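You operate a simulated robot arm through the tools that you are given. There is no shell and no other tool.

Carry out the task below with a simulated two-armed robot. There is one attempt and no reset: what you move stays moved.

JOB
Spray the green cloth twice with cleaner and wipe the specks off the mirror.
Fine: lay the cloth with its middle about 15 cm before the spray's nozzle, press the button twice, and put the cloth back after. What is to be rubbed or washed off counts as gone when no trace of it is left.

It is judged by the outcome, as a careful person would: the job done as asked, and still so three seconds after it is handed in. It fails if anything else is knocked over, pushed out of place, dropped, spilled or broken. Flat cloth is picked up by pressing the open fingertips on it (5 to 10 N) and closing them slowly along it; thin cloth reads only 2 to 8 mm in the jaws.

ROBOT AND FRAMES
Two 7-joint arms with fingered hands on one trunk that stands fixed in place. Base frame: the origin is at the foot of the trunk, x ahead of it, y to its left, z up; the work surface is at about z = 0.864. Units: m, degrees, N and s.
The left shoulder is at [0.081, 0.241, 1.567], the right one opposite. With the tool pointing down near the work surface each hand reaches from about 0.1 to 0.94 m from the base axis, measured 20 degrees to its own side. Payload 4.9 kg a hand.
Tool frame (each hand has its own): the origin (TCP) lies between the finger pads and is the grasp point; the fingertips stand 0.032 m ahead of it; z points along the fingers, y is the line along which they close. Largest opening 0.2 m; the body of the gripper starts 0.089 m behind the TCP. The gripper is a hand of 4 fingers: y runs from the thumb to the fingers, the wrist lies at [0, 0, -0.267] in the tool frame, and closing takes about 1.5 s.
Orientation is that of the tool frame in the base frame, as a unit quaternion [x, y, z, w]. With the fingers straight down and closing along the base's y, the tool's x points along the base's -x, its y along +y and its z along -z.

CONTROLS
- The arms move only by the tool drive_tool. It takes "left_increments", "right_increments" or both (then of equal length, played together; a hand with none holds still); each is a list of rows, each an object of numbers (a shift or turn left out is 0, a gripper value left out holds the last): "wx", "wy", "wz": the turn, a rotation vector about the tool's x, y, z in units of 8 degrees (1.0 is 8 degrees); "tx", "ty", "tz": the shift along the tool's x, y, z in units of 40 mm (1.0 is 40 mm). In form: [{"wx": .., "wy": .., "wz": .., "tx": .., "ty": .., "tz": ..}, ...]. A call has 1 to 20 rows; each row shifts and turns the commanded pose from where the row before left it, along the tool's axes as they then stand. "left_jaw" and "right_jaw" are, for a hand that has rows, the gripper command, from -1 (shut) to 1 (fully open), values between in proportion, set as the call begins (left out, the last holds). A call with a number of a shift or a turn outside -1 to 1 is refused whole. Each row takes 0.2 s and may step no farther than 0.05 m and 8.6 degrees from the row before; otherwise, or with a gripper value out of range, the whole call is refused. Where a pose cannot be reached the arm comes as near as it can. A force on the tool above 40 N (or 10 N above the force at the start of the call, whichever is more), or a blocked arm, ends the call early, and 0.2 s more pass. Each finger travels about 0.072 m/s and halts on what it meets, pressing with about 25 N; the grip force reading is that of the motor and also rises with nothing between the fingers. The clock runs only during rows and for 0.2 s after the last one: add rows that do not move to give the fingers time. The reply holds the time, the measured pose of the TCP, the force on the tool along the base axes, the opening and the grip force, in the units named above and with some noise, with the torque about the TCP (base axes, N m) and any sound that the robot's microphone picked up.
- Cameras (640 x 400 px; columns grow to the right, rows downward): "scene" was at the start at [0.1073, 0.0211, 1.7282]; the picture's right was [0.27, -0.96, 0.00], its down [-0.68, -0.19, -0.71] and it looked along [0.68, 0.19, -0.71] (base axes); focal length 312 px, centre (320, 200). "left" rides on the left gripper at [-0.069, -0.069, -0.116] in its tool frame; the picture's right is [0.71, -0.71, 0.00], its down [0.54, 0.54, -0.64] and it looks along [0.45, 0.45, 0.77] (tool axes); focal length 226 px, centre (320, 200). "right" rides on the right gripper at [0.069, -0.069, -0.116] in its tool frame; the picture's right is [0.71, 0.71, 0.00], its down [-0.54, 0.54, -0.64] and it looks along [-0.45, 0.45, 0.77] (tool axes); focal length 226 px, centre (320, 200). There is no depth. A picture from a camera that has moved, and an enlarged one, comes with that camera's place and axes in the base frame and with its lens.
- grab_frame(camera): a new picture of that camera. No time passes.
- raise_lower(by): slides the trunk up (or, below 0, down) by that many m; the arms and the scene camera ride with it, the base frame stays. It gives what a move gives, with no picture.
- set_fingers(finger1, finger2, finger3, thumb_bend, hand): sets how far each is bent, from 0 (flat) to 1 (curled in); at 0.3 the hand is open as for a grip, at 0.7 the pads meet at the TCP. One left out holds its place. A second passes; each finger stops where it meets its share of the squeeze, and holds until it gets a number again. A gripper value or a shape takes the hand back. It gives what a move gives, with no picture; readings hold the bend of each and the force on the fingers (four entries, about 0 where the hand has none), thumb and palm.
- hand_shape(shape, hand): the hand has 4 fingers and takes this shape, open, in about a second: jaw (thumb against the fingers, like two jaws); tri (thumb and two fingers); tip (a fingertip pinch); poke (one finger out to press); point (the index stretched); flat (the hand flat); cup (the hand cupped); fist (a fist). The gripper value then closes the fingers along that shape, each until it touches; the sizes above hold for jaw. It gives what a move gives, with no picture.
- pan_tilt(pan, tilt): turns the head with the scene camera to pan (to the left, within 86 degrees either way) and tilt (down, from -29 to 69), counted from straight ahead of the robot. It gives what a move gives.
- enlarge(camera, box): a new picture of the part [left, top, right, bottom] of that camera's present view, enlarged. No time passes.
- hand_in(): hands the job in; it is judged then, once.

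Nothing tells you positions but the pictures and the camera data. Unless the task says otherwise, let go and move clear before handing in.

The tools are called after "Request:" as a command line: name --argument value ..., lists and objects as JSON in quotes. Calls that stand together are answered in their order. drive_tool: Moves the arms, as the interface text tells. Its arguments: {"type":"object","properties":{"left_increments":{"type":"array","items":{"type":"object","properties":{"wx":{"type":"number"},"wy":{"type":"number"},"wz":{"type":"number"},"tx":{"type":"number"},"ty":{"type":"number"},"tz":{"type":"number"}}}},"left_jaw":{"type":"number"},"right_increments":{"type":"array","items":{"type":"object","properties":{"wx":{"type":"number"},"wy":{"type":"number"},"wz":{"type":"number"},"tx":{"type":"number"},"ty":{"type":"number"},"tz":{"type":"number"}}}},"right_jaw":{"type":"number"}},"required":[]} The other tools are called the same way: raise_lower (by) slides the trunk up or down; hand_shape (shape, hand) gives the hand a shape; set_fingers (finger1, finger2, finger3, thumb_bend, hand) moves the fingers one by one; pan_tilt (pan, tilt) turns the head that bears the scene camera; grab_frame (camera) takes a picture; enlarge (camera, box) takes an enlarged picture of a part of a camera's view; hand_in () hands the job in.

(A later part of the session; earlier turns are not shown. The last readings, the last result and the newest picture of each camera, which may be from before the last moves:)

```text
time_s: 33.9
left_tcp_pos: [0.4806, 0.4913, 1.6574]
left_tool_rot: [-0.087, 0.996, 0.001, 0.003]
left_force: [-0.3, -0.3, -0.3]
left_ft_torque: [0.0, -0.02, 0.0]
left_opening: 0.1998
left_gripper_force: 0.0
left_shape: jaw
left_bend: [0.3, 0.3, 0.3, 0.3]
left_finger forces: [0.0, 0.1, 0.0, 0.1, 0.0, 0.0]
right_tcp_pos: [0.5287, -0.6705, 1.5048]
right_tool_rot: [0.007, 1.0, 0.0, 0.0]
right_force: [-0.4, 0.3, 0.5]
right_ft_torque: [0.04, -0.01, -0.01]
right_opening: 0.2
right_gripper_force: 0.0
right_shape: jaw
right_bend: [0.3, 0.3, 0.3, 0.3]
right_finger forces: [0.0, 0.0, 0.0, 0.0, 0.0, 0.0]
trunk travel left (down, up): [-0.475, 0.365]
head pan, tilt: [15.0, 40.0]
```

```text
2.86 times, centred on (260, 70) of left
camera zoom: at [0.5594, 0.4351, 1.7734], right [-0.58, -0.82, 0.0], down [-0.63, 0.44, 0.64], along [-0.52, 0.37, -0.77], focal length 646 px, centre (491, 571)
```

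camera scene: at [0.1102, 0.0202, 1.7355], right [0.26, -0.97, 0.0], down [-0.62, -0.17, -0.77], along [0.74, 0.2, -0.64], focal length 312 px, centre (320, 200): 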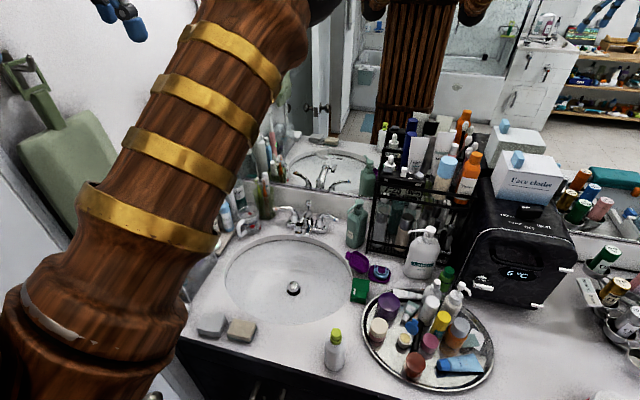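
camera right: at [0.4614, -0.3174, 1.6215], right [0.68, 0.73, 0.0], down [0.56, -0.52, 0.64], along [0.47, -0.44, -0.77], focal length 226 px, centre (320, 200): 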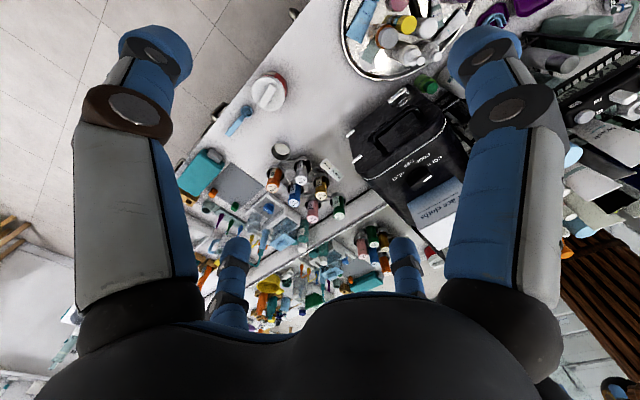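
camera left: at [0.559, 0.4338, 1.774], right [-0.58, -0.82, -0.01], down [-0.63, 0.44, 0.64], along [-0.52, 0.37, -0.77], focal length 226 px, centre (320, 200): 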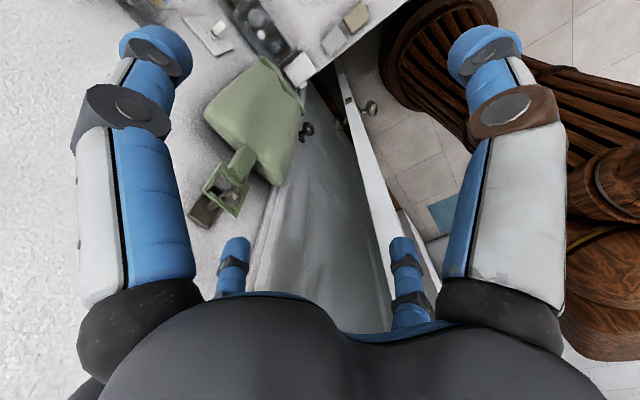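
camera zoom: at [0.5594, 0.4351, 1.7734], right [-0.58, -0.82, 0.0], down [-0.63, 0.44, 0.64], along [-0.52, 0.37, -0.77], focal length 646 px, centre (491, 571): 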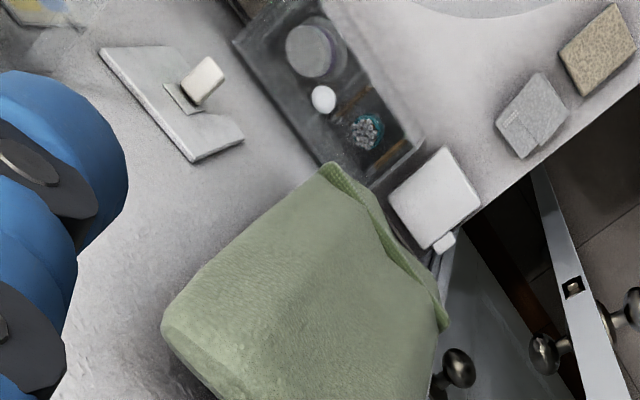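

There are whitish splotches in the mirror above the tap, and a small green square at the edge of the tray. I'll raise the trunk for parallax, to tell whether the splotches sit on the glass.

Request:
raise_lower --by 0.2

Request:
grab_frame --camera "scene"

Request:
enlarge --camera "scene" --box '[240, 140, 400, 240]'

Request:
enlarge --camera "scene" --box '[420, 270, 520, 370]'

Request:
enlarge --camera "scene" --box '[0, 0, 160, 400]'

```text
time_s: 36.1
left_tcp_pos: [0.4815, 0.4916, 1.8556]
left_tool_rot: [-0.086, 0.996, 0.0, 0.002]
left_force: [-0.8, 0.2, -0.1]
left_ft_torque: [0.02, 0.01, -0.01]
left_opening: 0.1996
left_gripper_force: 0.1
left_shape: jaw
left_bend: [0.3, 0.3, 0.3, 0.3]
left_finger forces: [0.0, 0.0, 0.0, 0.0, 0.0, 0.0]
right_tcp_pos: [0.528, -0.6686, 1.7044]
right_tool_rot: [0.006, 1.0, 0.0, -0.001]
right_force: [0.3, -0.7, -0.3]
right_ft_torque: [-0.01, 0.0, -0.01]
right_opening: 0.1999
right_gripper_force: 0.1
right_shape: jaw
right_bend: [0.3, 0.3, 0.3, 0.3]
right_finger forces: [0.0, 0.0, 0.0, 0.0, 0.1, 0.0]
trunk travel left (down, up): [-0.675, 0.165]
head pan, tilt: [15.0, 40.0]
```

```text
taken
camera scene: at [0.1109, 0.0209, 1.9353], right [0.26, -0.97, 0.0], down [-0.62, -0.17, -0.77], along [0.74, 0.2, -0.64], focal length 312 px, centre (320, 200)
```

scene: 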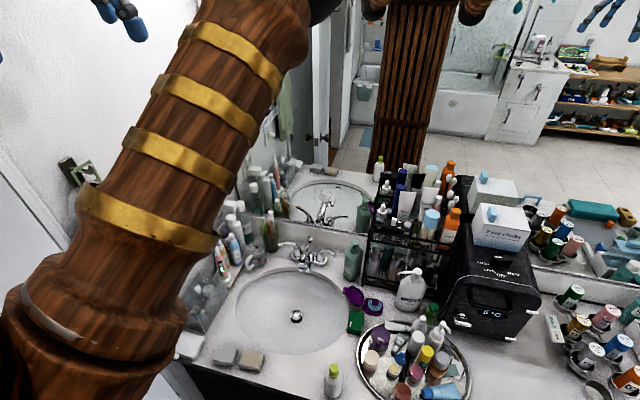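

```text
4.00 times, centred on (320, 190) of scene
camera zoom: at [0.1109, 0.0209, 1.9353], right [0.26, -0.97, 0.0], down [-0.62, -0.17, -0.77], along [0.74, 0.2, -0.64], focal length 1249 px, centre (320, 240)
```

zoom: 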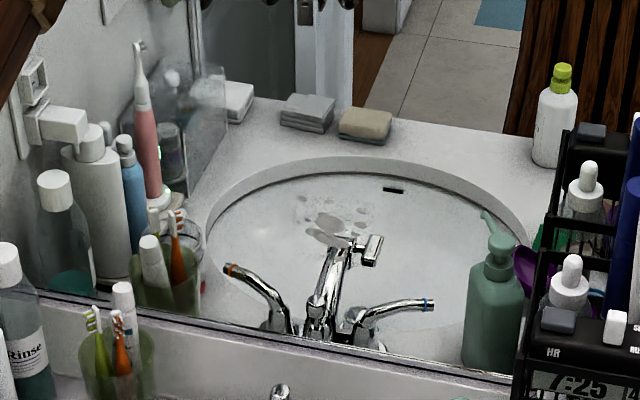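

```text
4.00 times, centred on (470, 320) of scene
camera zoom: at [0.1109, 0.0209, 1.9353], right [0.26, -0.97, 0.0], down [-0.62, -0.17, -0.77], along [0.74, 0.2, -0.64], focal length 1249 px, centre (-280, -280)
```

zoom: 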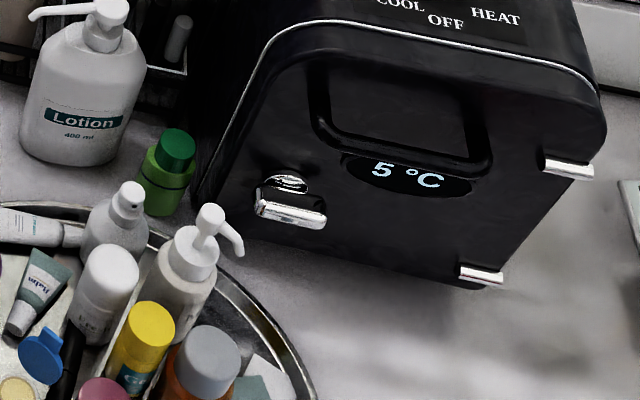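

```text
1.00 times, centred on (80, 200) of scene (not enlarged: the box is as wide or as high as the picture)
camera zoom: at [0.1109, 0.0209, 1.9353], right [0.26, -0.97, 0.0], down [-0.62, -0.17, -0.77], along [0.74, 0.2, -0.64], focal length 312 px, centre (560, 200)
```

zoom: 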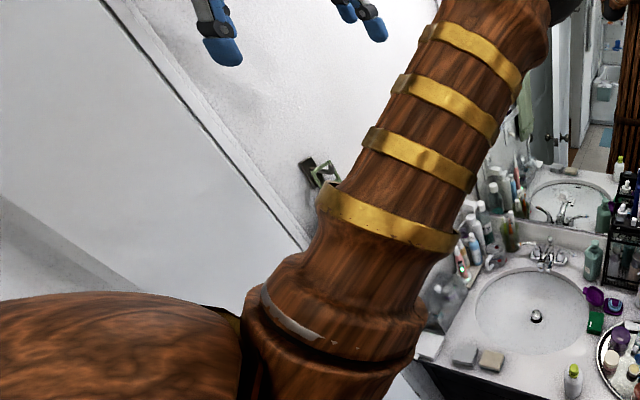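

The splotches shifted against the reflected basin, so they are on the glass: about (1.08, 0.27, 1.11), roughly 8 cm across. Now I'll look for the cloth: the small green square on the tray, and the towel.

Request:
enlarge --camera "scene" --box '[420, 340, 484, 400]'

Request:
raise_lower --by -0.4

Request:
pan_tilt --pan -10 --tilt 45

Request:
grab_frame --camera "scene"

Request:
grab_frame --camera "left"

Request:
grab_frame --camera "right"

```text
6.67 times, centred on (452, 370) of scene
camera zoom: at [0.1109, 0.0209, 1.9353], right [0.26, -0.97, 0.0], down [-0.62, -0.17, -0.77], along [0.74, 0.2, -0.64], focal length 2082 px, centre (-560, -933)
```

zoom: 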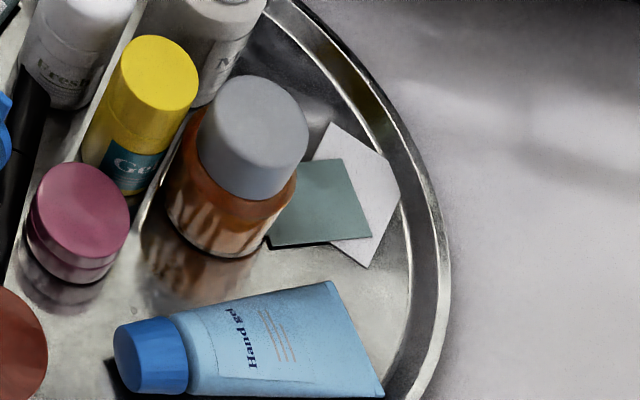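

```text
time_s: 39.3
left_tcp_pos: [0.482, 0.4867, 1.4894]
left_tool_rot: [-0.084, 0.996, 0.008, 0.005]
left_force: [3.9, -12.3, 37.1]
left_ft_torque: [4.48, 0.35, -0.27]
left_opening: 0.2
left_gripper_force: 0.0
left_shape: jaw
left_bend: [0.3, 0.22, 0.3, 0.3]
left_finger forces: [0.0, 36.9, 0.0, 0.1, 0.1, 0.0]
right_tcp_pos: [0.5294, -0.6724, 1.331]
right_tool_rot: [0.006, 1.0, 0.001, 0.0]
right_force: [0.3, -0.3, -0.3]
right_ft_torque: [-0.06, 0.08, -0.01]
right_opening: 0.2001
right_gripper_force: 0.1
right_shape: jaw
right_bend: [0.3, 0.3, 0.3, 0.3]
right_finger forces: [0.0, 0.0, 0.1, 0.0, 0.0, 0.1]
trunk travel left (down, up): [-0.304, 0.536]
head pan, tilt: [15.0, 40.0]
stopped: the force on the tool passed its limit at 42 N (the readings are from after the stop); the commanded pose is now the measured one
```

```text
time_s: 40.2
left_tcp_pos: [0.4805, 0.4858, 1.4898]
left_tool_rot: [-0.084, 0.996, 0.006, 0.005]
left_force: [4.0, -9.2, 36.0]
left_ft_torque: [4.27, 0.28, -0.42]
left_opening: 0.2002
left_gripper_force: 0.1
left_shape: jaw
left_bend: [0.3, 0.21, 0.3, 0.3]
left_finger forces: [0.1, 33.8, 0.0, 0.0, 0.0, 0.0]
right_tcp_pos: [0.5275, -0.6734, 1.3323]
right_tool_rot: [0.006, 1.0, 0.002, 0.0]
right_force: [0.1, -0.2, 0.4]
right_ft_torque: [0.0, -0.01, -0.03]
right_opening: 0.2004
right_gripper_force: 0.2
right_shape: jaw
right_bend: [0.3, 0.3, 0.3, 0.3]
right_finger forces: [0.1, 0.0, 0.0, 0.0, 0.1, 0.0]
trunk travel left (down, up): [-0.304, 0.536]
head pan, tilt: [-10.0, 45.0]
```

```text
taken
camera scene: at [0.1071, -0.0209, 1.5572], right [-0.17, -0.98, 0.0], down [-0.7, 0.13, -0.71], along [0.7, -0.12, -0.71], focal length 312 px, centre (320, 200)
```

scene: 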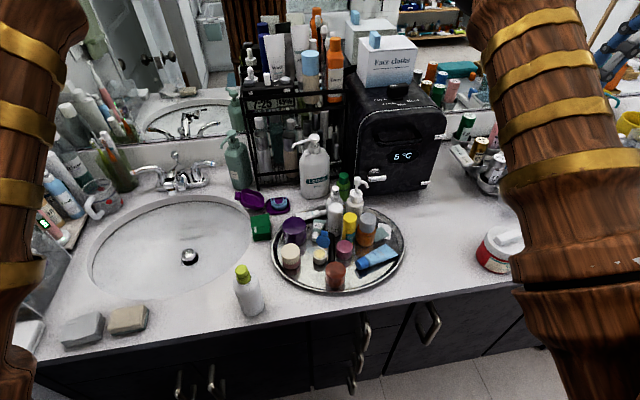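

```text
taken
camera left: at [0.5584, 0.429, 1.6069], right [-0.58, -0.82, -0.02], down [-0.63, 0.44, 0.64], along [-0.52, 0.38, -0.77], focal length 226 px, centre (320, 200)
```

left: 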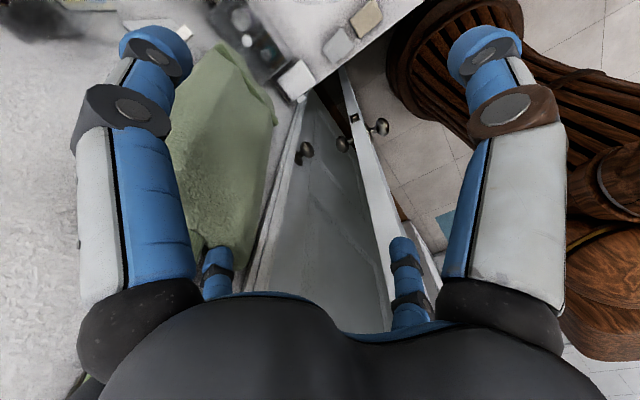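

```text
taken
camera right: at [0.4578, -0.7415, 1.4477], right [-0.7, 0.72, 0.0], down [0.55, 0.53, 0.65], along [0.46, 0.45, -0.76], focal length 226 px, centre (320, 200)
```

right: 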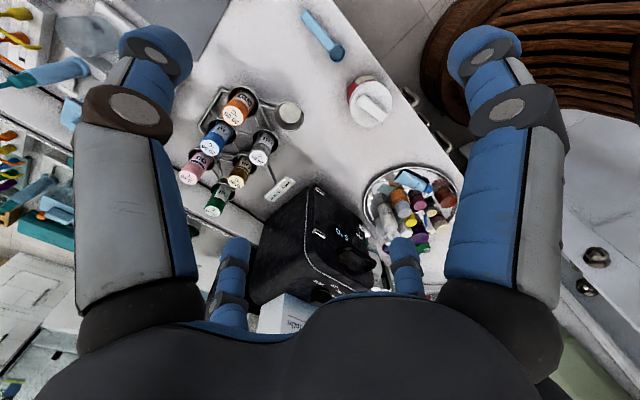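

The left hand's finger pressed on the towel top or its hook; I'll lift straight away and check that it still hangs as before.

Request:
drive_tool --left_increments '[{"tz": -0.5}, {"tz": -0.8}, {"tz": -0.8, "ty": -0.2}]'

Request:
grab_frame --camera "left"

Request:
pan_tilt --pan 45 --tilt 25

Request:
grab_frame --camera "scene"

```text
time_s: 41.0
left_tcp_pos: [0.4807, 0.4843, 1.4896]
left_tool_rot: [-0.085, 0.996, 0.006, 0.005]
left_force: [4.0, -2.0, 20.0]
left_ft_torque: [2.51, 0.18, -0.46]
left_opening: 0.2
left_gripper_force: 0.1
left_shape: jaw
left_bend: [0.3, 0.21, 0.3, 0.3]
left_finger forces: [0.0, 19.4, 0.0, 0.1, 0.1, 0.1]
left hand out of reach, approached as far as the arm can: row 1, 2, 3
right_tcp_pos: [0.5297, -0.6697, 1.3328]
right_tool_rot: [0.005, 1.0, 0.001, -0.001]
right_force: [-0.2, -0.3, 0.8]
right_ft_torque: [-0.03, 0.02, 0.01]
right_opening: 0.1998
right_gripper_force: 0.0
right_shape: jaw
right_bend: [0.3, 0.3, 0.3, 0.3]
right_finger forces: [0.0, 0.0, 0.1, 0.0, 0.0, 0.1]
trunk travel left (down, up): [-0.304, 0.536]
head pan, tilt: [-10.0, 45.0]
```

```text
taken
camera left: at [0.5588, 0.4271, 1.6064], right [-0.58, -0.82, -0.02], down [-0.63, 0.43, 0.64], along [-0.52, 0.38, -0.77], focal length 226 px, centre (320, 200)
```

left: 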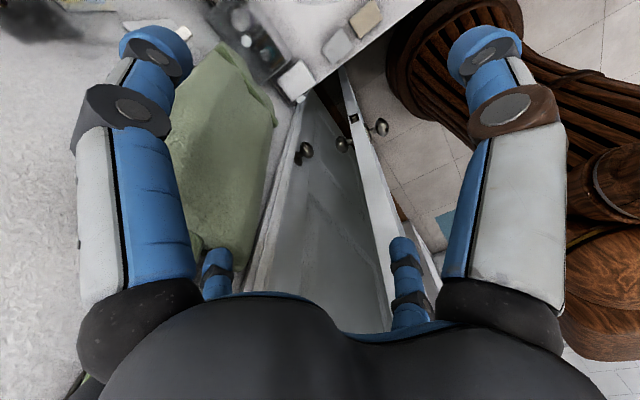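

```text
time_s: 42.2
left_tcp_pos: [0.4798, 0.483, 1.4906]
left_tool_rot: [-0.085, 0.996, 0.006, 0.005]
left_force: [3.1, 1.5, 16.2]
left_ft_torque: [2.07, 0.16, -0.39]
left_opening: 0.1999
left_gripper_force: 0.0
left_shape: jaw
left_bend: [0.3, 0.21, 0.3, 0.3]
left_finger forces: [0.1, 16.1, 0.0, 0.0, 0.0, 0.0]
right_tcp_pos: [0.5279, -0.6714, 1.333]
right_tool_rot: [0.006, 1.0, 0.0, 0.001]
right_force: [-0.1, -0.4, 0.2]
right_ft_torque: [0.0, -0.06, -0.01]
right_opening: 0.1999
right_gripper_force: 0.0
right_shape: jaw
right_bend: [0.3, 0.3, 0.3, 0.3]
right_finger forces: [0.0, 0.0, 0.0, 0.0, 0.1, 0.0]
trunk travel left (down, up): [-0.304, 0.536]
head pan, tilt: [45.0, 25.0]
```

```text
taken
camera scene: at [0.0935, 0.0624, 1.5876], right [0.71, -0.71, 0.0], down [-0.3, -0.3, -0.91], along [0.64, 0.64, -0.42], focal length 312 px, centre (320, 200)
```

scene: 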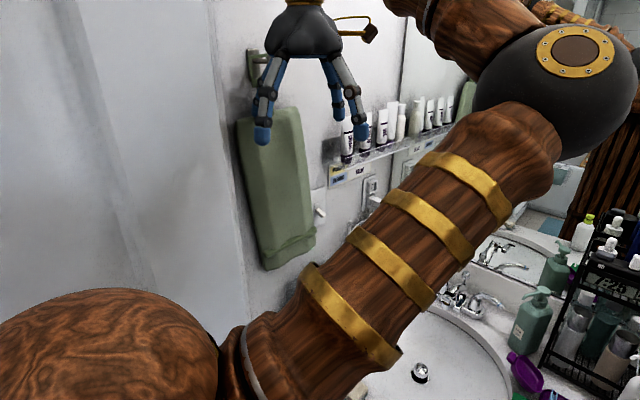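

The arm cannot rise further by itself here, so I'll lift the trunk to release the pressure.

Request:
raise_lower --by 0.12

Request:
grab_frame --camera "scene"

Request:
grab_frame --camera "left"

```text
time_s: 43.7
left_tcp_pos: [0.4812, 0.4844, 1.6095]
left_tool_rot: [-0.084, 0.996, 0.006, 0.005]
left_force: [0.4, 0.0, -0.1]
left_ft_torque: [-0.02, -0.01, 0.0]
left_opening: 0.2
left_gripper_force: 0.1
left_shape: jaw
left_bend: [0.3, 0.3, 0.3, 0.3]
left_finger forces: [0.0, 0.0, 0.0, 0.0, 0.0, 0.0]
right_tcp_pos: [0.5297, -0.6692, 1.4545]
right_tool_rot: [0.006, 1.0, 0.0, -0.001]
right_force: [0.5, 1.1, -0.1]
right_ft_torque: [-0.02, -0.03, 0.0]
right_opening: 0.1999
right_gripper_force: 0.0
right_shape: jaw
right_bend: [0.3, 0.3, 0.3, 0.3]
right_finger forces: [0.1, 0.0, 0.1, 0.1, 0.1, 0.0]
trunk travel left (down, up): [-0.424, 0.416]
head pan, tilt: [45.0, 25.0]
```

```text
taken
camera scene: at [0.0942, 0.0639, 1.7074], right [0.71, -0.71, 0.0], down [-0.3, -0.3, -0.91], along [0.64, 0.64, -0.42], focal length 312 px, centre (320, 200)
```

scene: 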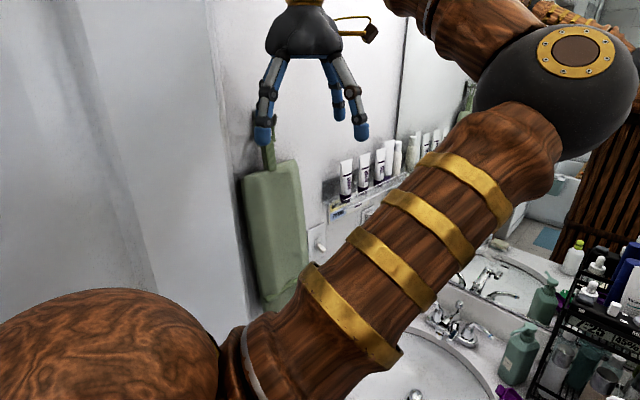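

```text
taken
camera left: at [0.5599, 0.4281, 1.7261], right [-0.58, -0.82, -0.01], down [-0.63, 0.43, 0.64], along [-0.52, 0.38, -0.77], focal length 226 px, centre (320, 200)
```

left: 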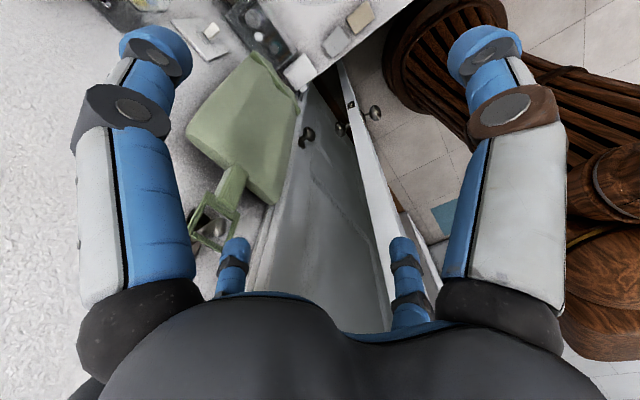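

The towel hangs undamaged. The lime-capped bottle near (0.47, 0.08) looks like a press spray; now I'll bring the right hand's camera down near the tray's right edge to examine the thin green square there (about (0.62, -0.28)).

Request:
drive_tool --right_increments '[{"tz": 1}, {"tz": 1}, {"tz": 1, "ty": 0.8}, {"tz": 1, "ty": 0.8}, {"tz": 1, "ty": 0.8}, {"tz": 1, "ty": 0.8}, {"tz": 1, "ty": 0.8}, {"tz": 0.5, "ty": 0.8}, {"ty": 0.8}, {"ty": 0.8}]'

Request:
grab_frame --camera "right"

Request:
enlarge --camera "right" --box '[220, 60, 420, 220]'

Request:
enlarge --camera "right" --box '[360, 0, 560, 125]'

```text
refused: row 3 steps farther than a row can; nothing moved
```

```text
taken
camera right: at [0.4598, -0.7363, 1.5697], right [-0.7, 0.72, 0.0], down [0.55, 0.54, 0.64], along [0.46, 0.45, -0.77], focal length 226 px, centre (320, 200)
```

right: 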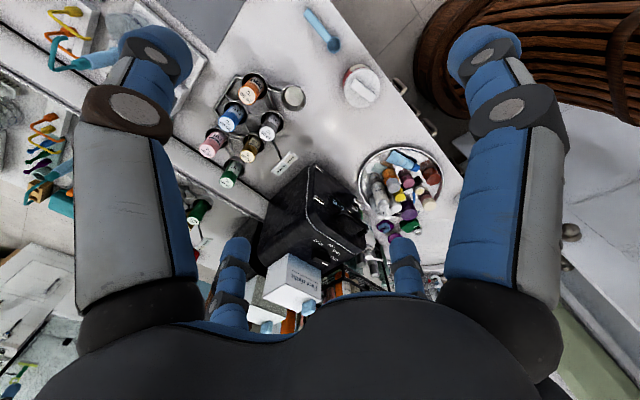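

```text
2.50 times, centred on (320, 140) of right
camera zoom: at [0.4598, -0.7363, 1.5697], right [-0.7, 0.72, 0.0], down [0.55, 0.54, 0.64], along [0.46, 0.45, -0.77], focal length 565 px, centre (320, 350)
```

zoom: 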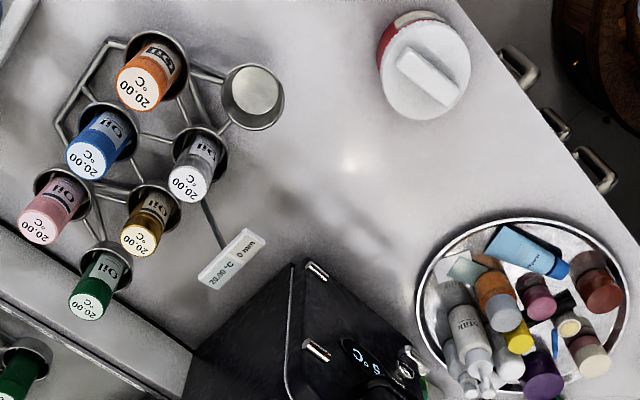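

```text
3.20 times, centred on (460, 62) of right
camera zoom: at [0.4598, -0.7363, 1.5697], right [-0.7, 0.72, 0.0], down [0.55, 0.54, 0.64], along [0.46, 0.45, -0.77], focal length 723 px, centre (-128, 640)
```

zoom: 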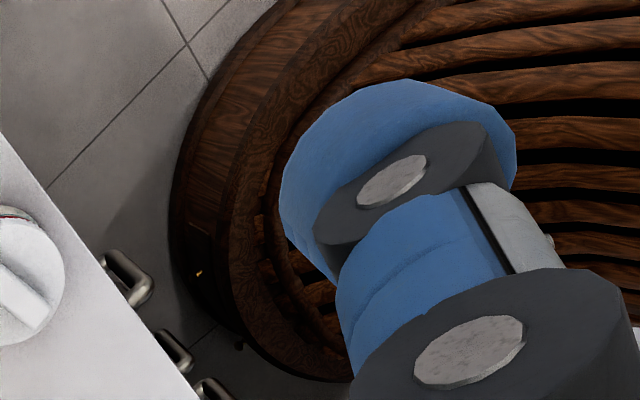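

The call was refused for too large a step; I'll repeat it with smaller rows.

Request:
drive_tool --right_increments '[{"tz": 1}, {"tz": 1}, {"tz": 0.8, "ty": 0.8}, {"tz": 0.8, "ty": 0.8}, {"tz": 0.8, "ty": 0.8}, {"tz": 0.8, "ty": 0.8}, {"tz": 0.8, "ty": 0.8}, {"tz": 0.8, "ty": 0.8}, {"tz": 0.8, "ty": 0.8}, {"tz": 0.4, "ty": 0.8}]'

Request:
grab_frame --camera "right"

Request:
enlarge --camera "right" --box '[220, 60, 420, 185]'

Request:
enlarge --camera "right" --box '[340, 0, 500, 100]'

```text
time_s: 45.9
left_tcp_pos: [0.4813, 0.4865, 1.6088]
left_tool_rot: [-0.085, 0.996, 0.004, 0.005]
left_force: [0.7, 0.2, -0.4]
left_ft_torque: [-0.01, 0.0, 0.0]
left_opening: 0.1999
left_gripper_force: 0.1
left_shape: jaw
left_bend: [0.3, 0.3, 0.3, 0.3]
left_finger forces: [0.0, 0.0, 0.1, 0.0, 0.1, 0.0]
right_tcp_pos: [0.5297, -0.4113, 1.1333]
right_tool_rot: [0.007, 1.0, -0.001, -0.001]
right_force: [-0.6, -0.2, -0.1]
right_ft_torque: [-0.04, -0.02, -0.04]
right_opening: 0.1997
right_gripper_force: 0.0
right_shape: jaw
right_bend: [0.3, 0.3, 0.3, 0.3]
right_finger forces: [0.0, 0.1, 0.0, 0.1, 0.0, 0.1]
trunk travel left (down, up): [-0.424, 0.416]
head pan, tilt: [45.0, 25.0]
```

```text
taken
camera right: at [0.4599, -0.4778, 1.2508], right [-0.7, 0.72, 0.0], down [0.55, 0.54, 0.64], along [0.46, 0.45, -0.77], focal length 226 px, centre (320, 200)
```

right: 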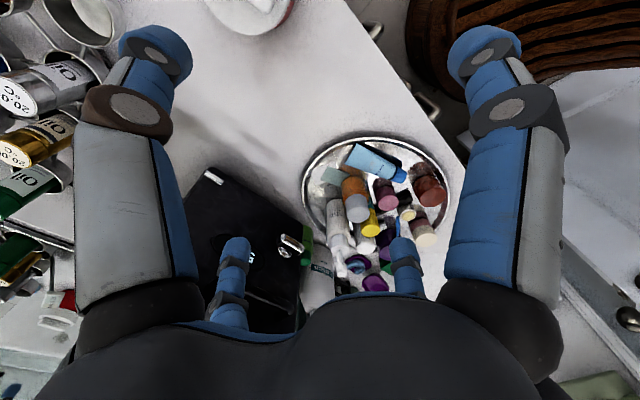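

```text
3.20 times, centred on (320, 122) of right
camera zoom: at [0.4599, -0.4778, 1.2508], right [-0.7, 0.72, 0.0], down [0.55, 0.54, 0.64], along [0.46, 0.45, -0.77], focal length 723 px, centre (320, 448)
```

zoom: 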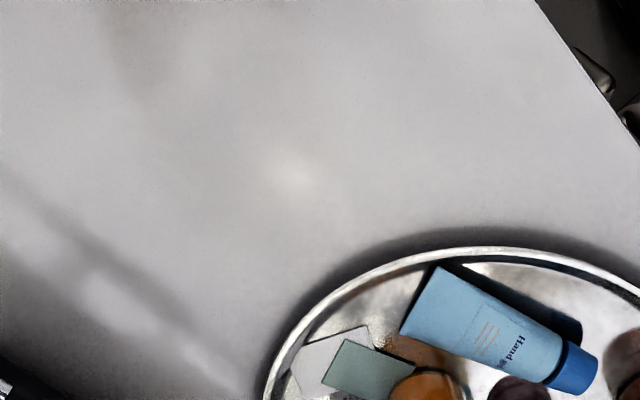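

```text
4.00 times, centred on (420, 50) of right
camera zoom: at [0.4599, -0.4778, 1.2508], right [-0.7, 0.72, 0.0], down [0.55, 0.54, 0.64], along [0.46, 0.45, -0.77], focal length 904 px, centre (-80, 800)
```

zoom: 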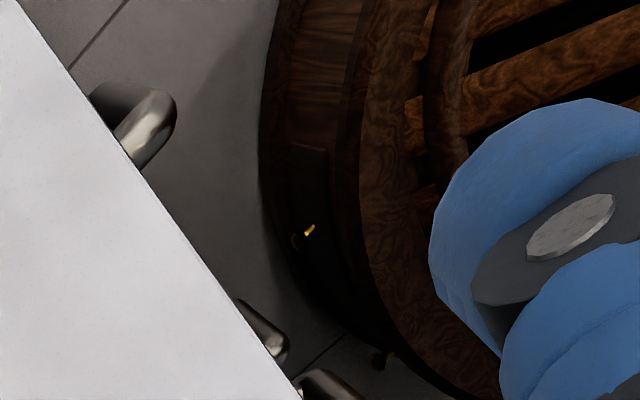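

That is a stiff little card or sachet under a bottle, not a cleaning cloth. I'll bring the right hand back out and move the left hand toward the centre to uncover the left counter.

Request:
drive_tool --right_increments '[{"tz": -1}, {"tz": -0.8, "ty": -0.8}, {"tz": -0.8, "ty": -0.8}, {"tz": -0.8, "ty": -0.8}, {"tz": -0.8, "ty": -0.8}, {"tz": -0.8, "ty": -0.8}, {"tz": -0.8, "ty": -0.8}, {"tz": -0.8, "ty": -0.8}, {"tz": -0.4, "ty": -0.8}]'

Request:
drive_tool --left_increments '[{"tx": -0.8, "ty": -0.5}, {"ty": -0.8}, {"ty": -0.8}, {"ty": -0.8}, {"ty": -0.8}, {"ty": -0.8}, {"ty": -0.8}, {"ty": -0.8}, {"ty": -0.8}]'

Request:
pan_tilt --pan 35 --tilt 40

Request:
grab_frame --camera "scene"

Request:
grab_frame --camera "left"

```text
time_s: 47.9
left_tcp_pos: [0.4816, 0.482, 1.6109]
left_tool_rot: [-0.084, 0.996, 0.006, 0.004]
left_force: [0.4, -0.7, 0.2]
left_ft_torque: [0.05, -0.02, 0.01]
left_opening: 0.1999
left_gripper_force: 0.1
left_shape: jaw
left_bend: [0.3, 0.3, 0.3, 0.3]
left_finger forces: [0.1, 0.0, 0.1, 0.0, 0.0, 0.0]
right_tcp_pos: [0.5303, -0.6708, 1.4117]
right_tool_rot: [0.007, 1.0, 0.001, 0.0]
right_force: [0.4, 0.2, -0.5]
right_ft_torque: [0.01, 0.0, 0.0]
right_opening: 0.1998
right_gripper_force: 0.0
right_shape: jaw
right_bend: [0.3, 0.3, 0.3, 0.3]
right_finger forces: [0.0, 0.0, 0.1, 0.1, 0.1, 0.1]
trunk travel left (down, up): [-0.424, 0.416]
head pan, tilt: [45.0, 25.0]
```

```text
time_s: 49.9
left_tcp_pos: [0.5609, 0.297, 1.5952]
left_tool_rot: [-0.166, 0.986, 0.019, -0.007]
left_force: [0.1, -0.1, -0.7]
left_ft_torque: [0.0, 0.01, 0.02]
left_opening: 0.2
left_gripper_force: 0.0
left_shape: jaw
left_bend: [0.3, 0.3, 0.3, 0.3]
left_finger forces: [0.0, 0.1, 0.0, 0.0, 0.1, 0.0]
right_tcp_pos: [0.5314, -0.6698, 1.4122]
right_tool_rot: [0.006, 1.0, 0.001, -0.001]
right_force: [0.2, -1.1, 0.5]
right_ft_torque: [0.02, 0.03, 0.01]
right_opening: 0.2
right_gripper_force: 0.1
right_shape: jaw
right_bend: [0.3, 0.3, 0.3, 0.3]
right_finger forces: [0.0, 0.0, 0.0, 0.0, 0.0, 0.0]
trunk travel left (down, up): [-0.424, 0.416]
head pan, tilt: [45.0, 25.0]
stopped in row 9 (left hand): the arm was blocked; the commanded pose is now the measured one
```

```text
time_s: 50.7
left_tcp_pos: [0.5602, 0.2971, 1.5942]
left_tool_rot: [-0.165, 0.986, 0.017, -0.007]
left_force: [1.1, 0.6, -0.7]
left_ft_torque: [0.03, 0.02, 0.04]
left_opening: 0.1997
left_gripper_force: 0.1
left_shape: jaw
left_bend: [0.3, 0.3, 0.3, 0.3]
left_finger forces: [0.1, 0.0, 0.0, 0.0, 0.0, 0.1]
right_tcp_pos: [0.5301, -0.6698, 1.4134]
right_tool_rot: [0.006, 1.0, 0.0, 0.0]
right_force: [0.4, 0.7, 0.4]
right_ft_torque: [-0.01, 0.04, -0.08]
right_opening: 0.2001
right_gripper_force: 0.2
right_shape: jaw
right_bend: [0.3, 0.3, 0.3, 0.3]
right_finger forces: [0.0, 0.0, 0.0, 0.0, 0.0, 0.0]
trunk travel left (down, up): [-0.424, 0.416]
head pan, tilt: [35.0, 40.0]
```

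```text
taken
camera scene: at [0.0989, 0.0473, 1.6842], right [0.57, -0.82, 0.0], down [-0.53, -0.37, -0.77], along [0.63, 0.44, -0.64], focal length 312 px, centre (320, 200)
```

scene: 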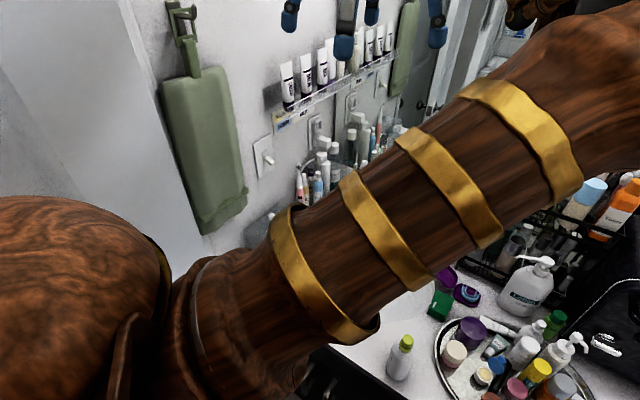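

```text
taken
camera left: at [0.6497, 0.2519, 1.7092], right [-0.44, -0.9, -0.02], down [-0.68, 0.31, 0.67], along [-0.59, 0.31, -0.74], focal length 226 px, centre (320, 200)
```

left: 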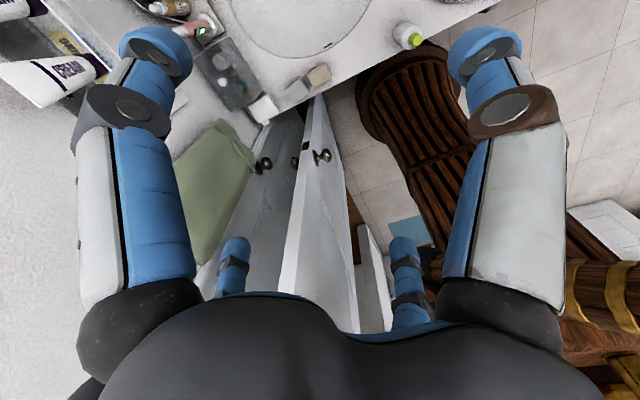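

Now I'll zoom in on the towel, the left counter and the bottle.

Request:
enlarge --camera "scene" --box '[140, 0, 300, 250]'

Request:
enlarge --camera "scene" --box '[240, 110, 400, 250]'

Request:
enlarge --camera "scene" --box '[370, 320, 434, 390]'

Request:
enlarge --camera "left" --box '[180, 0, 440, 160]'

Request:
enlarge --camera "left" --box '[380, 10, 440, 60]'

```text
1.60 times, centred on (220, 125) of scene
camera zoom: at [0.0989, 0.0473, 1.6842], right [0.57, -0.82, 0.0], down [-0.53, -0.37, -0.77], along [0.63, 0.44, -0.64], focal length 500 px, centre (480, 320)
```

zoom: 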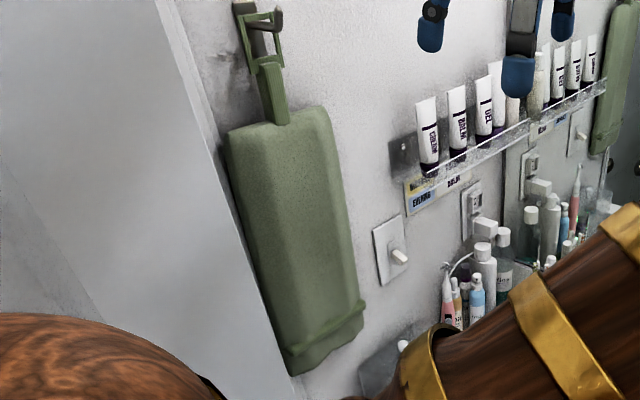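

```text
2.86 times, centred on (320, 180) of scene
camera zoom: at [0.0989, 0.0473, 1.6842], right [0.57, -0.82, 0.0], down [-0.53, -0.37, -0.77], along [0.63, 0.44, -0.64], focal length 892 px, centre (320, 257)
```

zoom: 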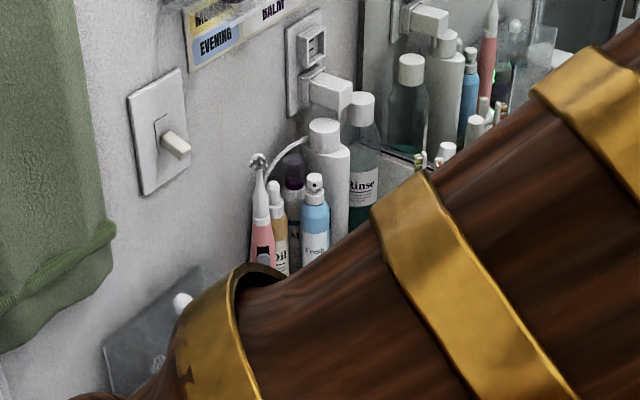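

```text
5.71 times, centred on (402, 355) of scene
camera zoom: at [0.0989, 0.0473, 1.6842], right [0.57, -0.82, 0.0], down [-0.53, -0.37, -0.77], along [0.63, 0.44, -0.64], focal length 1784 px, centre (-149, -686)
```

zoom: 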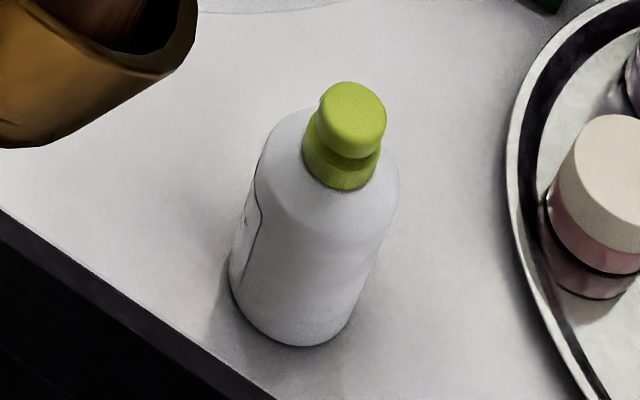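

```text
2.46 times, centred on (310, 80) of left
camera zoom: at [0.6497, 0.2519, 1.7092], right [-0.44, -0.9, -0.02], down [-0.68, 0.31, 0.67], along [-0.59, 0.31, -0.74], focal length 556 px, centre (345, 495)
```

zoom: 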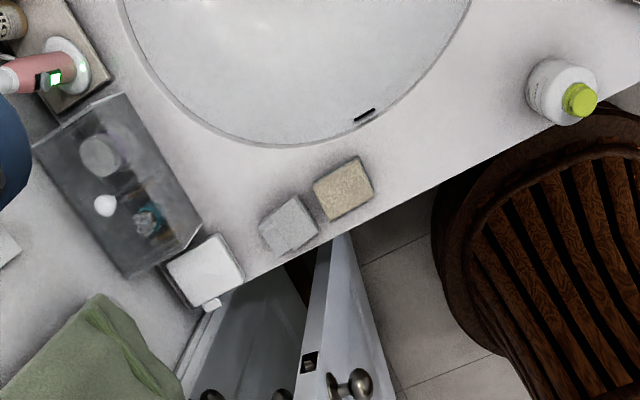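

```text
8.00 times, centred on (410, 35) of left
camera zoom: at [0.6497, 0.2519, 1.7092], right [-0.44, -0.9, -0.02], down [-0.68, 0.31, 0.67], along [-0.59, 0.31, -0.74], focal length 1808 px, centre (-400, 1520)
```

zoom: 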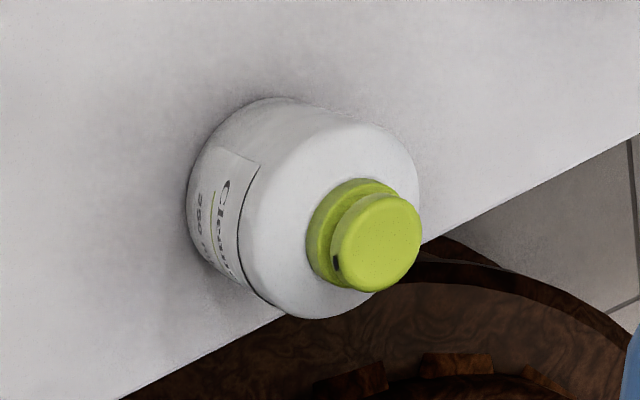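

The lime bottle's label reads "Cleaner", with a small black nozzle pointing about +y (left). The dark-green block with a white tag beside the basin may be a folded green cloth; I'll zoom in on it.

Request:
pan_tilt --pan 10 --tilt 55

Request:
grab_frame --camera "scene"

Request:
enlarge --camera "scene" --box '[300, 120, 380, 200]'

```text
time_s: 51.6
left_tcp_pos: [0.5595, 0.2969, 1.596]
left_tool_rot: [-0.165, 0.986, 0.017, -0.007]
left_force: [-0.6, 0.7, -0.5]
left_ft_torque: [-0.02, 0.0, 0.0]
left_opening: 0.2001
left_gripper_force: 0.1
left_shape: jaw
left_bend: [0.3, 0.3, 0.3, 0.3]
left_finger forces: [0.0, 0.0, 0.0, 0.0, 0.1, 0.2]
right_tcp_pos: [0.5296, -0.6679, 1.4147]
right_tool_rot: [0.007, 1.0, 0.001, -0.001]
right_force: [0.5, -0.3, -0.1]
right_ft_torque: [-0.01, 0.01, -0.01]
right_opening: 0.2001
right_gripper_force: 0.0
right_shape: jaw
right_bend: [0.3, 0.3, 0.3, 0.3]
right_finger forces: [0.0, 0.0, 0.0, 0.1, 0.0, 0.0]
trunk travel left (down, up): [-0.424, 0.416]
head pan, tilt: [10.0, 55.0]
```

```text
taken
camera scene: at [0.0997, 0.0116, 1.6636], right [0.17, -0.98, 0.0], down [-0.81, -0.14, -0.57], along [0.57, 0.1, -0.82], focal length 312 px, centre (320, 200)
```

scene: 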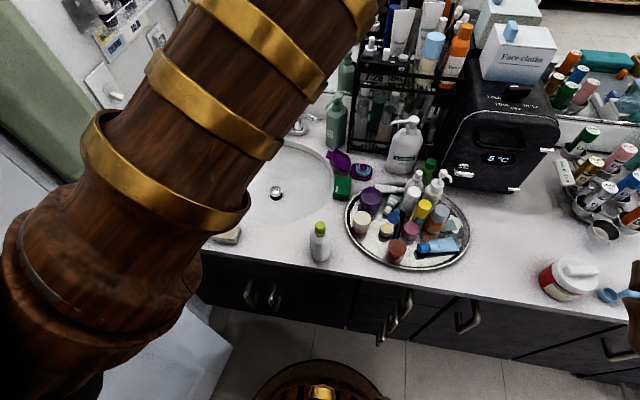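

```text
5.00 times, centred on (340, 160) of scene
camera zoom: at [0.0997, 0.0116, 1.6636], right [0.17, -0.98, 0.0], down [-0.81, -0.14, -0.57], along [0.57, 0.1, -0.82], focal length 1561 px, centre (220, 400)
```

zoom: 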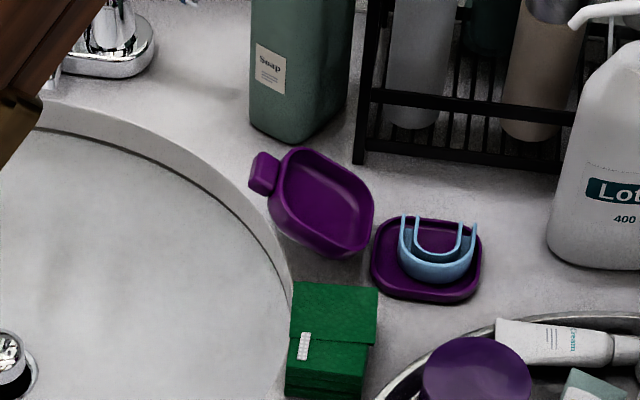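

The dark-green block is a folded green cloth with a tag, about 5 cm on a side, at roughly (0.69, 0.045), top near z 0.91. I'll square up the left hand and lower it over the basin for a closer look with its camera.

Request:
drive_tool --left_increments '[{"wz": -1}, {"wz": -1}, {"wz": -0.37}, {"tz": 1}, {"tz": 1}, {"tz": 1}, {"tz": 1}, {"tz": 1}, {"tz": 1}, {"tz": 1}]'

Request:
grab_frame --camera "left"

Request:
grab_frame --camera "scene"

```text
time_s: 53.8
left_tcp_pos: [0.5547, 0.3041, 1.3172]
left_tool_rot: [-0.325, 0.945, 0.017, -0.003]
left_force: [-0.3, 1.0, 1.1]
left_ft_torque: [-0.01, 0.02, 0.0]
left_opening: 0.1998
left_gripper_force: 0.0
left_shape: jaw
left_bend: [0.3, 0.3, 0.3, 0.3]
left_finger forces: [0.1, 0.1, 0.0, 0.1, 0.0, 0.0]
right_tcp_pos: [0.5301, -0.6679, 1.4139]
right_tool_rot: [0.006, 1.0, 0.0, -0.001]
right_force: [0.0, 0.8, 0.0]
right_ft_torque: [0.01, 0.04, 0.03]
right_opening: 0.1999
right_gripper_force: 0.0
right_shape: jaw
right_bend: [0.3, 0.3, 0.3, 0.3]
right_finger forces: [0.0, 0.0, 0.1, 0.0, 0.0, 0.1]
trunk travel left (down, up): [-0.424, 0.416]
head pan, tilt: [10.0, 55.0]
```

```text
taken
camera left: at [0.6525, 0.2895, 1.4317], right [-0.12, -0.99, -0.03], down [-0.75, 0.08, 0.66], along [-0.65, 0.1, -0.75], focal length 226 px, centre (320, 200)
```

left: 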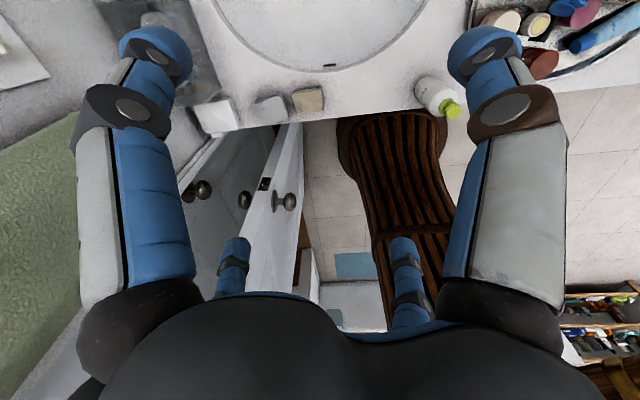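

```text
taken
camera scene: at [0.1005, 0.0116, 1.6636], right [0.17, -0.98, 0.0], down [-0.81, -0.14, -0.57], along [0.56, 0.1, -0.82], focal length 312 px, centre (320, 200)
```

scene: 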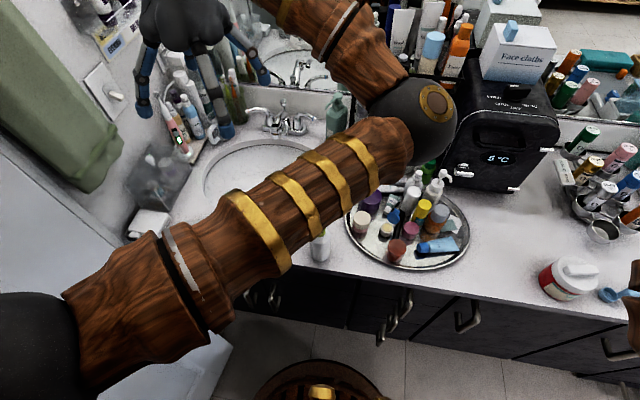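

The turn went the wrong way (the tool is now yawed 38°) and the elbow sits low over the tray. I'll turn back to square and check where the elbow goes.

Request:
drive_tool --left_increments '[{"wz": 1}, {"wz": 1}, {"wz": 1}, {"wz": 1}, {"wz": 0.75}]'

Request:
grab_frame --camera "scene"

```text
time_s: 55.0
left_tcp_pos: [0.5562, 0.3046, 1.3176]
left_tool_rot: [0.003, 1.0, 0.014, -0.007]
left_force: [0.1, 0.2, 0.2]
left_ft_torque: [0.0, -0.01, 0.01]
left_opening: 0.1999
left_gripper_force: 0.0
left_shape: jaw
left_bend: [0.3, 0.3, 0.3, 0.3]
left_finger forces: [0.1, 0.0, 0.0, 0.0, 0.1, 0.1]
right_tcp_pos: [0.53, -0.6687, 1.4136]
right_tool_rot: [0.006, 1.0, 0.0, -0.001]
right_force: [0.3, 0.0, 0.5]
right_ft_torque: [0.03, 0.02, -0.02]
right_opening: 0.1998
right_gripper_force: 0.0
right_shape: jaw
right_bend: [0.3, 0.3, 0.3, 0.3]
right_finger forces: [0.0, 0.0, 0.0, 0.0, 0.0, 0.1]
trunk travel left (down, up): [-0.424, 0.416]
head pan, tilt: [10.0, 55.0]
```

```text
taken
camera scene: at [0.1001, 0.0114, 1.6635], right [0.17, -0.98, 0.0], down [-0.81, -0.14, -0.57], along [0.56, 0.1, -0.82], focal length 312 px, centre (320, 200)
```

scene: 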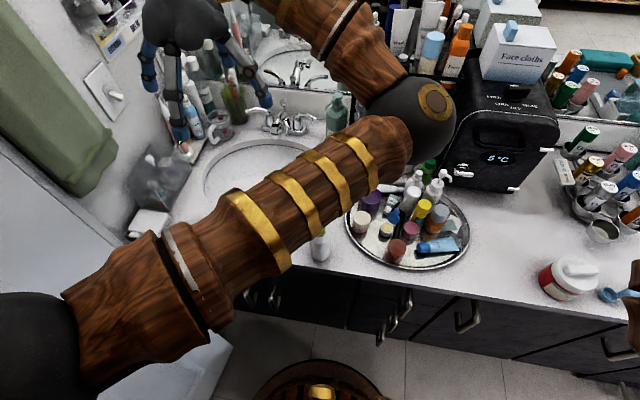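

The elbow is roughly at (0.5, -0.07, 1.35), above the tray but clear. I'll raise the trunk to keep the elbow high, then bring the left hand above the cloth, stopping well above it.

Request:
raise_lower --by 0.15

Request:
drive_tool --left_increments '[{"tx": -0.48, "ty": -0.91, "tz": 0.5}, {"tx": -0.48, "ty": -0.91, "tz": 0.5}, {"tx": -0.48, "ty": -0.91, "tz": 0.5}, {"tx": -0.48, "ty": -0.91, "tz": 0.5}, {"tx": -0.48, "ty": -0.91, "tz": 0.5}, {"tx": -0.48, "ty": -0.91, "tz": 0.5}, {"tx": -0.48, "ty": -0.91, "tz": 0.5}]'

Request:
grab_frame --camera "scene"

Request:
grab_frame --camera "left"

```text
time_s: 56.7
left_tcp_pos: [0.5553, 0.3048, 1.4672]
left_tool_rot: [0.001, 1.0, 0.014, -0.009]
left_force: [0.1, 0.4, -0.3]
left_ft_torque: [-0.02, -0.04, 0.02]
left_opening: 0.1997
left_gripper_force: 0.0
left_shape: jaw
left_bend: [0.3, 0.3, 0.3, 0.3]
left_finger forces: [0.1, 0.1, 0.0, 0.0, 0.0, 0.1]
right_tcp_pos: [0.5313, -0.6684, 1.5642]
right_tool_rot: [0.007, 1.0, 0.001, -0.001]
right_force: [-1.2, 0.1, -0.1]
right_ft_torque: [-0.03, 0.0, 0.0]
right_opening: 0.1999
right_gripper_force: 0.1
right_shape: jaw
right_bend: [0.3, 0.3, 0.3, 0.3]
right_finger forces: [0.0, 0.0, 0.0, 0.1, 0.0, 0.1]
trunk travel left (down, up): [-0.574, 0.266]
head pan, tilt: [10.0, 55.0]
```

```text
time_s: 58.3
left_tcp_pos: [0.6858, 0.0546, 1.3174]
left_tool_rot: [0.001, 1.0, 0.014, -0.009]
left_force: [0.3, 0.0, -0.7]
left_ft_torque: [-0.02, 0.02, -0.02]
left_opening: 0.1998
left_gripper_force: 0.1
left_shape: jaw
left_bend: [0.3, 0.3, 0.3, 0.3]
left_finger forces: [0.1, 0.0, 0.0, 0.0, 0.0, 0.0]
right_tcp_pos: [0.5305, -0.6693, 1.5636]
right_tool_rot: [0.007, 1.0, 0.0, -0.001]
right_force: [0.3, 0.2, -0.1]
right_ft_torque: [0.01, 0.04, 0.0]
right_opening: 0.1997
right_gripper_force: 0.1
right_shape: jaw
right_bend: [0.3, 0.3, 0.3, 0.3]
right_finger forces: [0.1, 0.0, 0.0, 0.0, 0.0, 0.1]
trunk travel left (down, up): [-0.574, 0.266]
head pan, tilt: [10.0, 55.0]
```

```text
taken
camera scene: at [0.101, 0.0106, 1.8135], right [0.17, -0.98, 0.0], down [-0.81, -0.14, -0.57], along [0.56, 0.1, -0.82], focal length 312 px, centre (320, 200)
```

scene: 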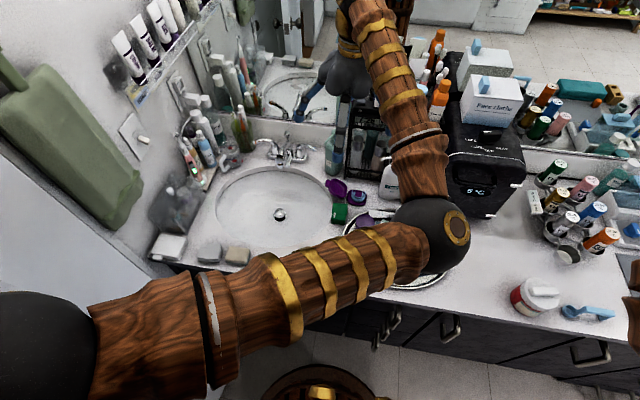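

```text
taken
camera left: at [0.7564, -0.016, 1.4316], right [-0.71, -0.71, -0.01], down [-0.53, 0.52, 0.67], along [-0.47, 0.48, -0.74], focal length 226 px, centre (320, 200)
```

left: 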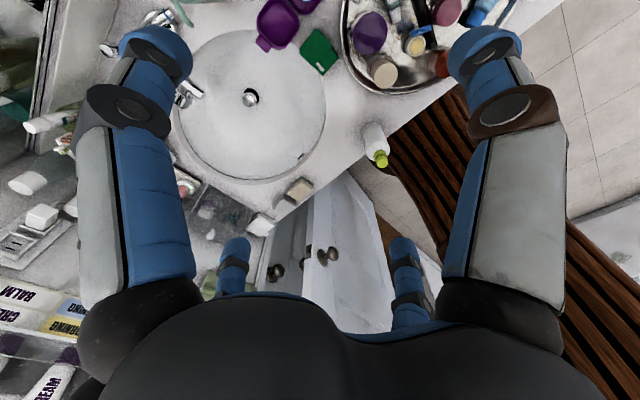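

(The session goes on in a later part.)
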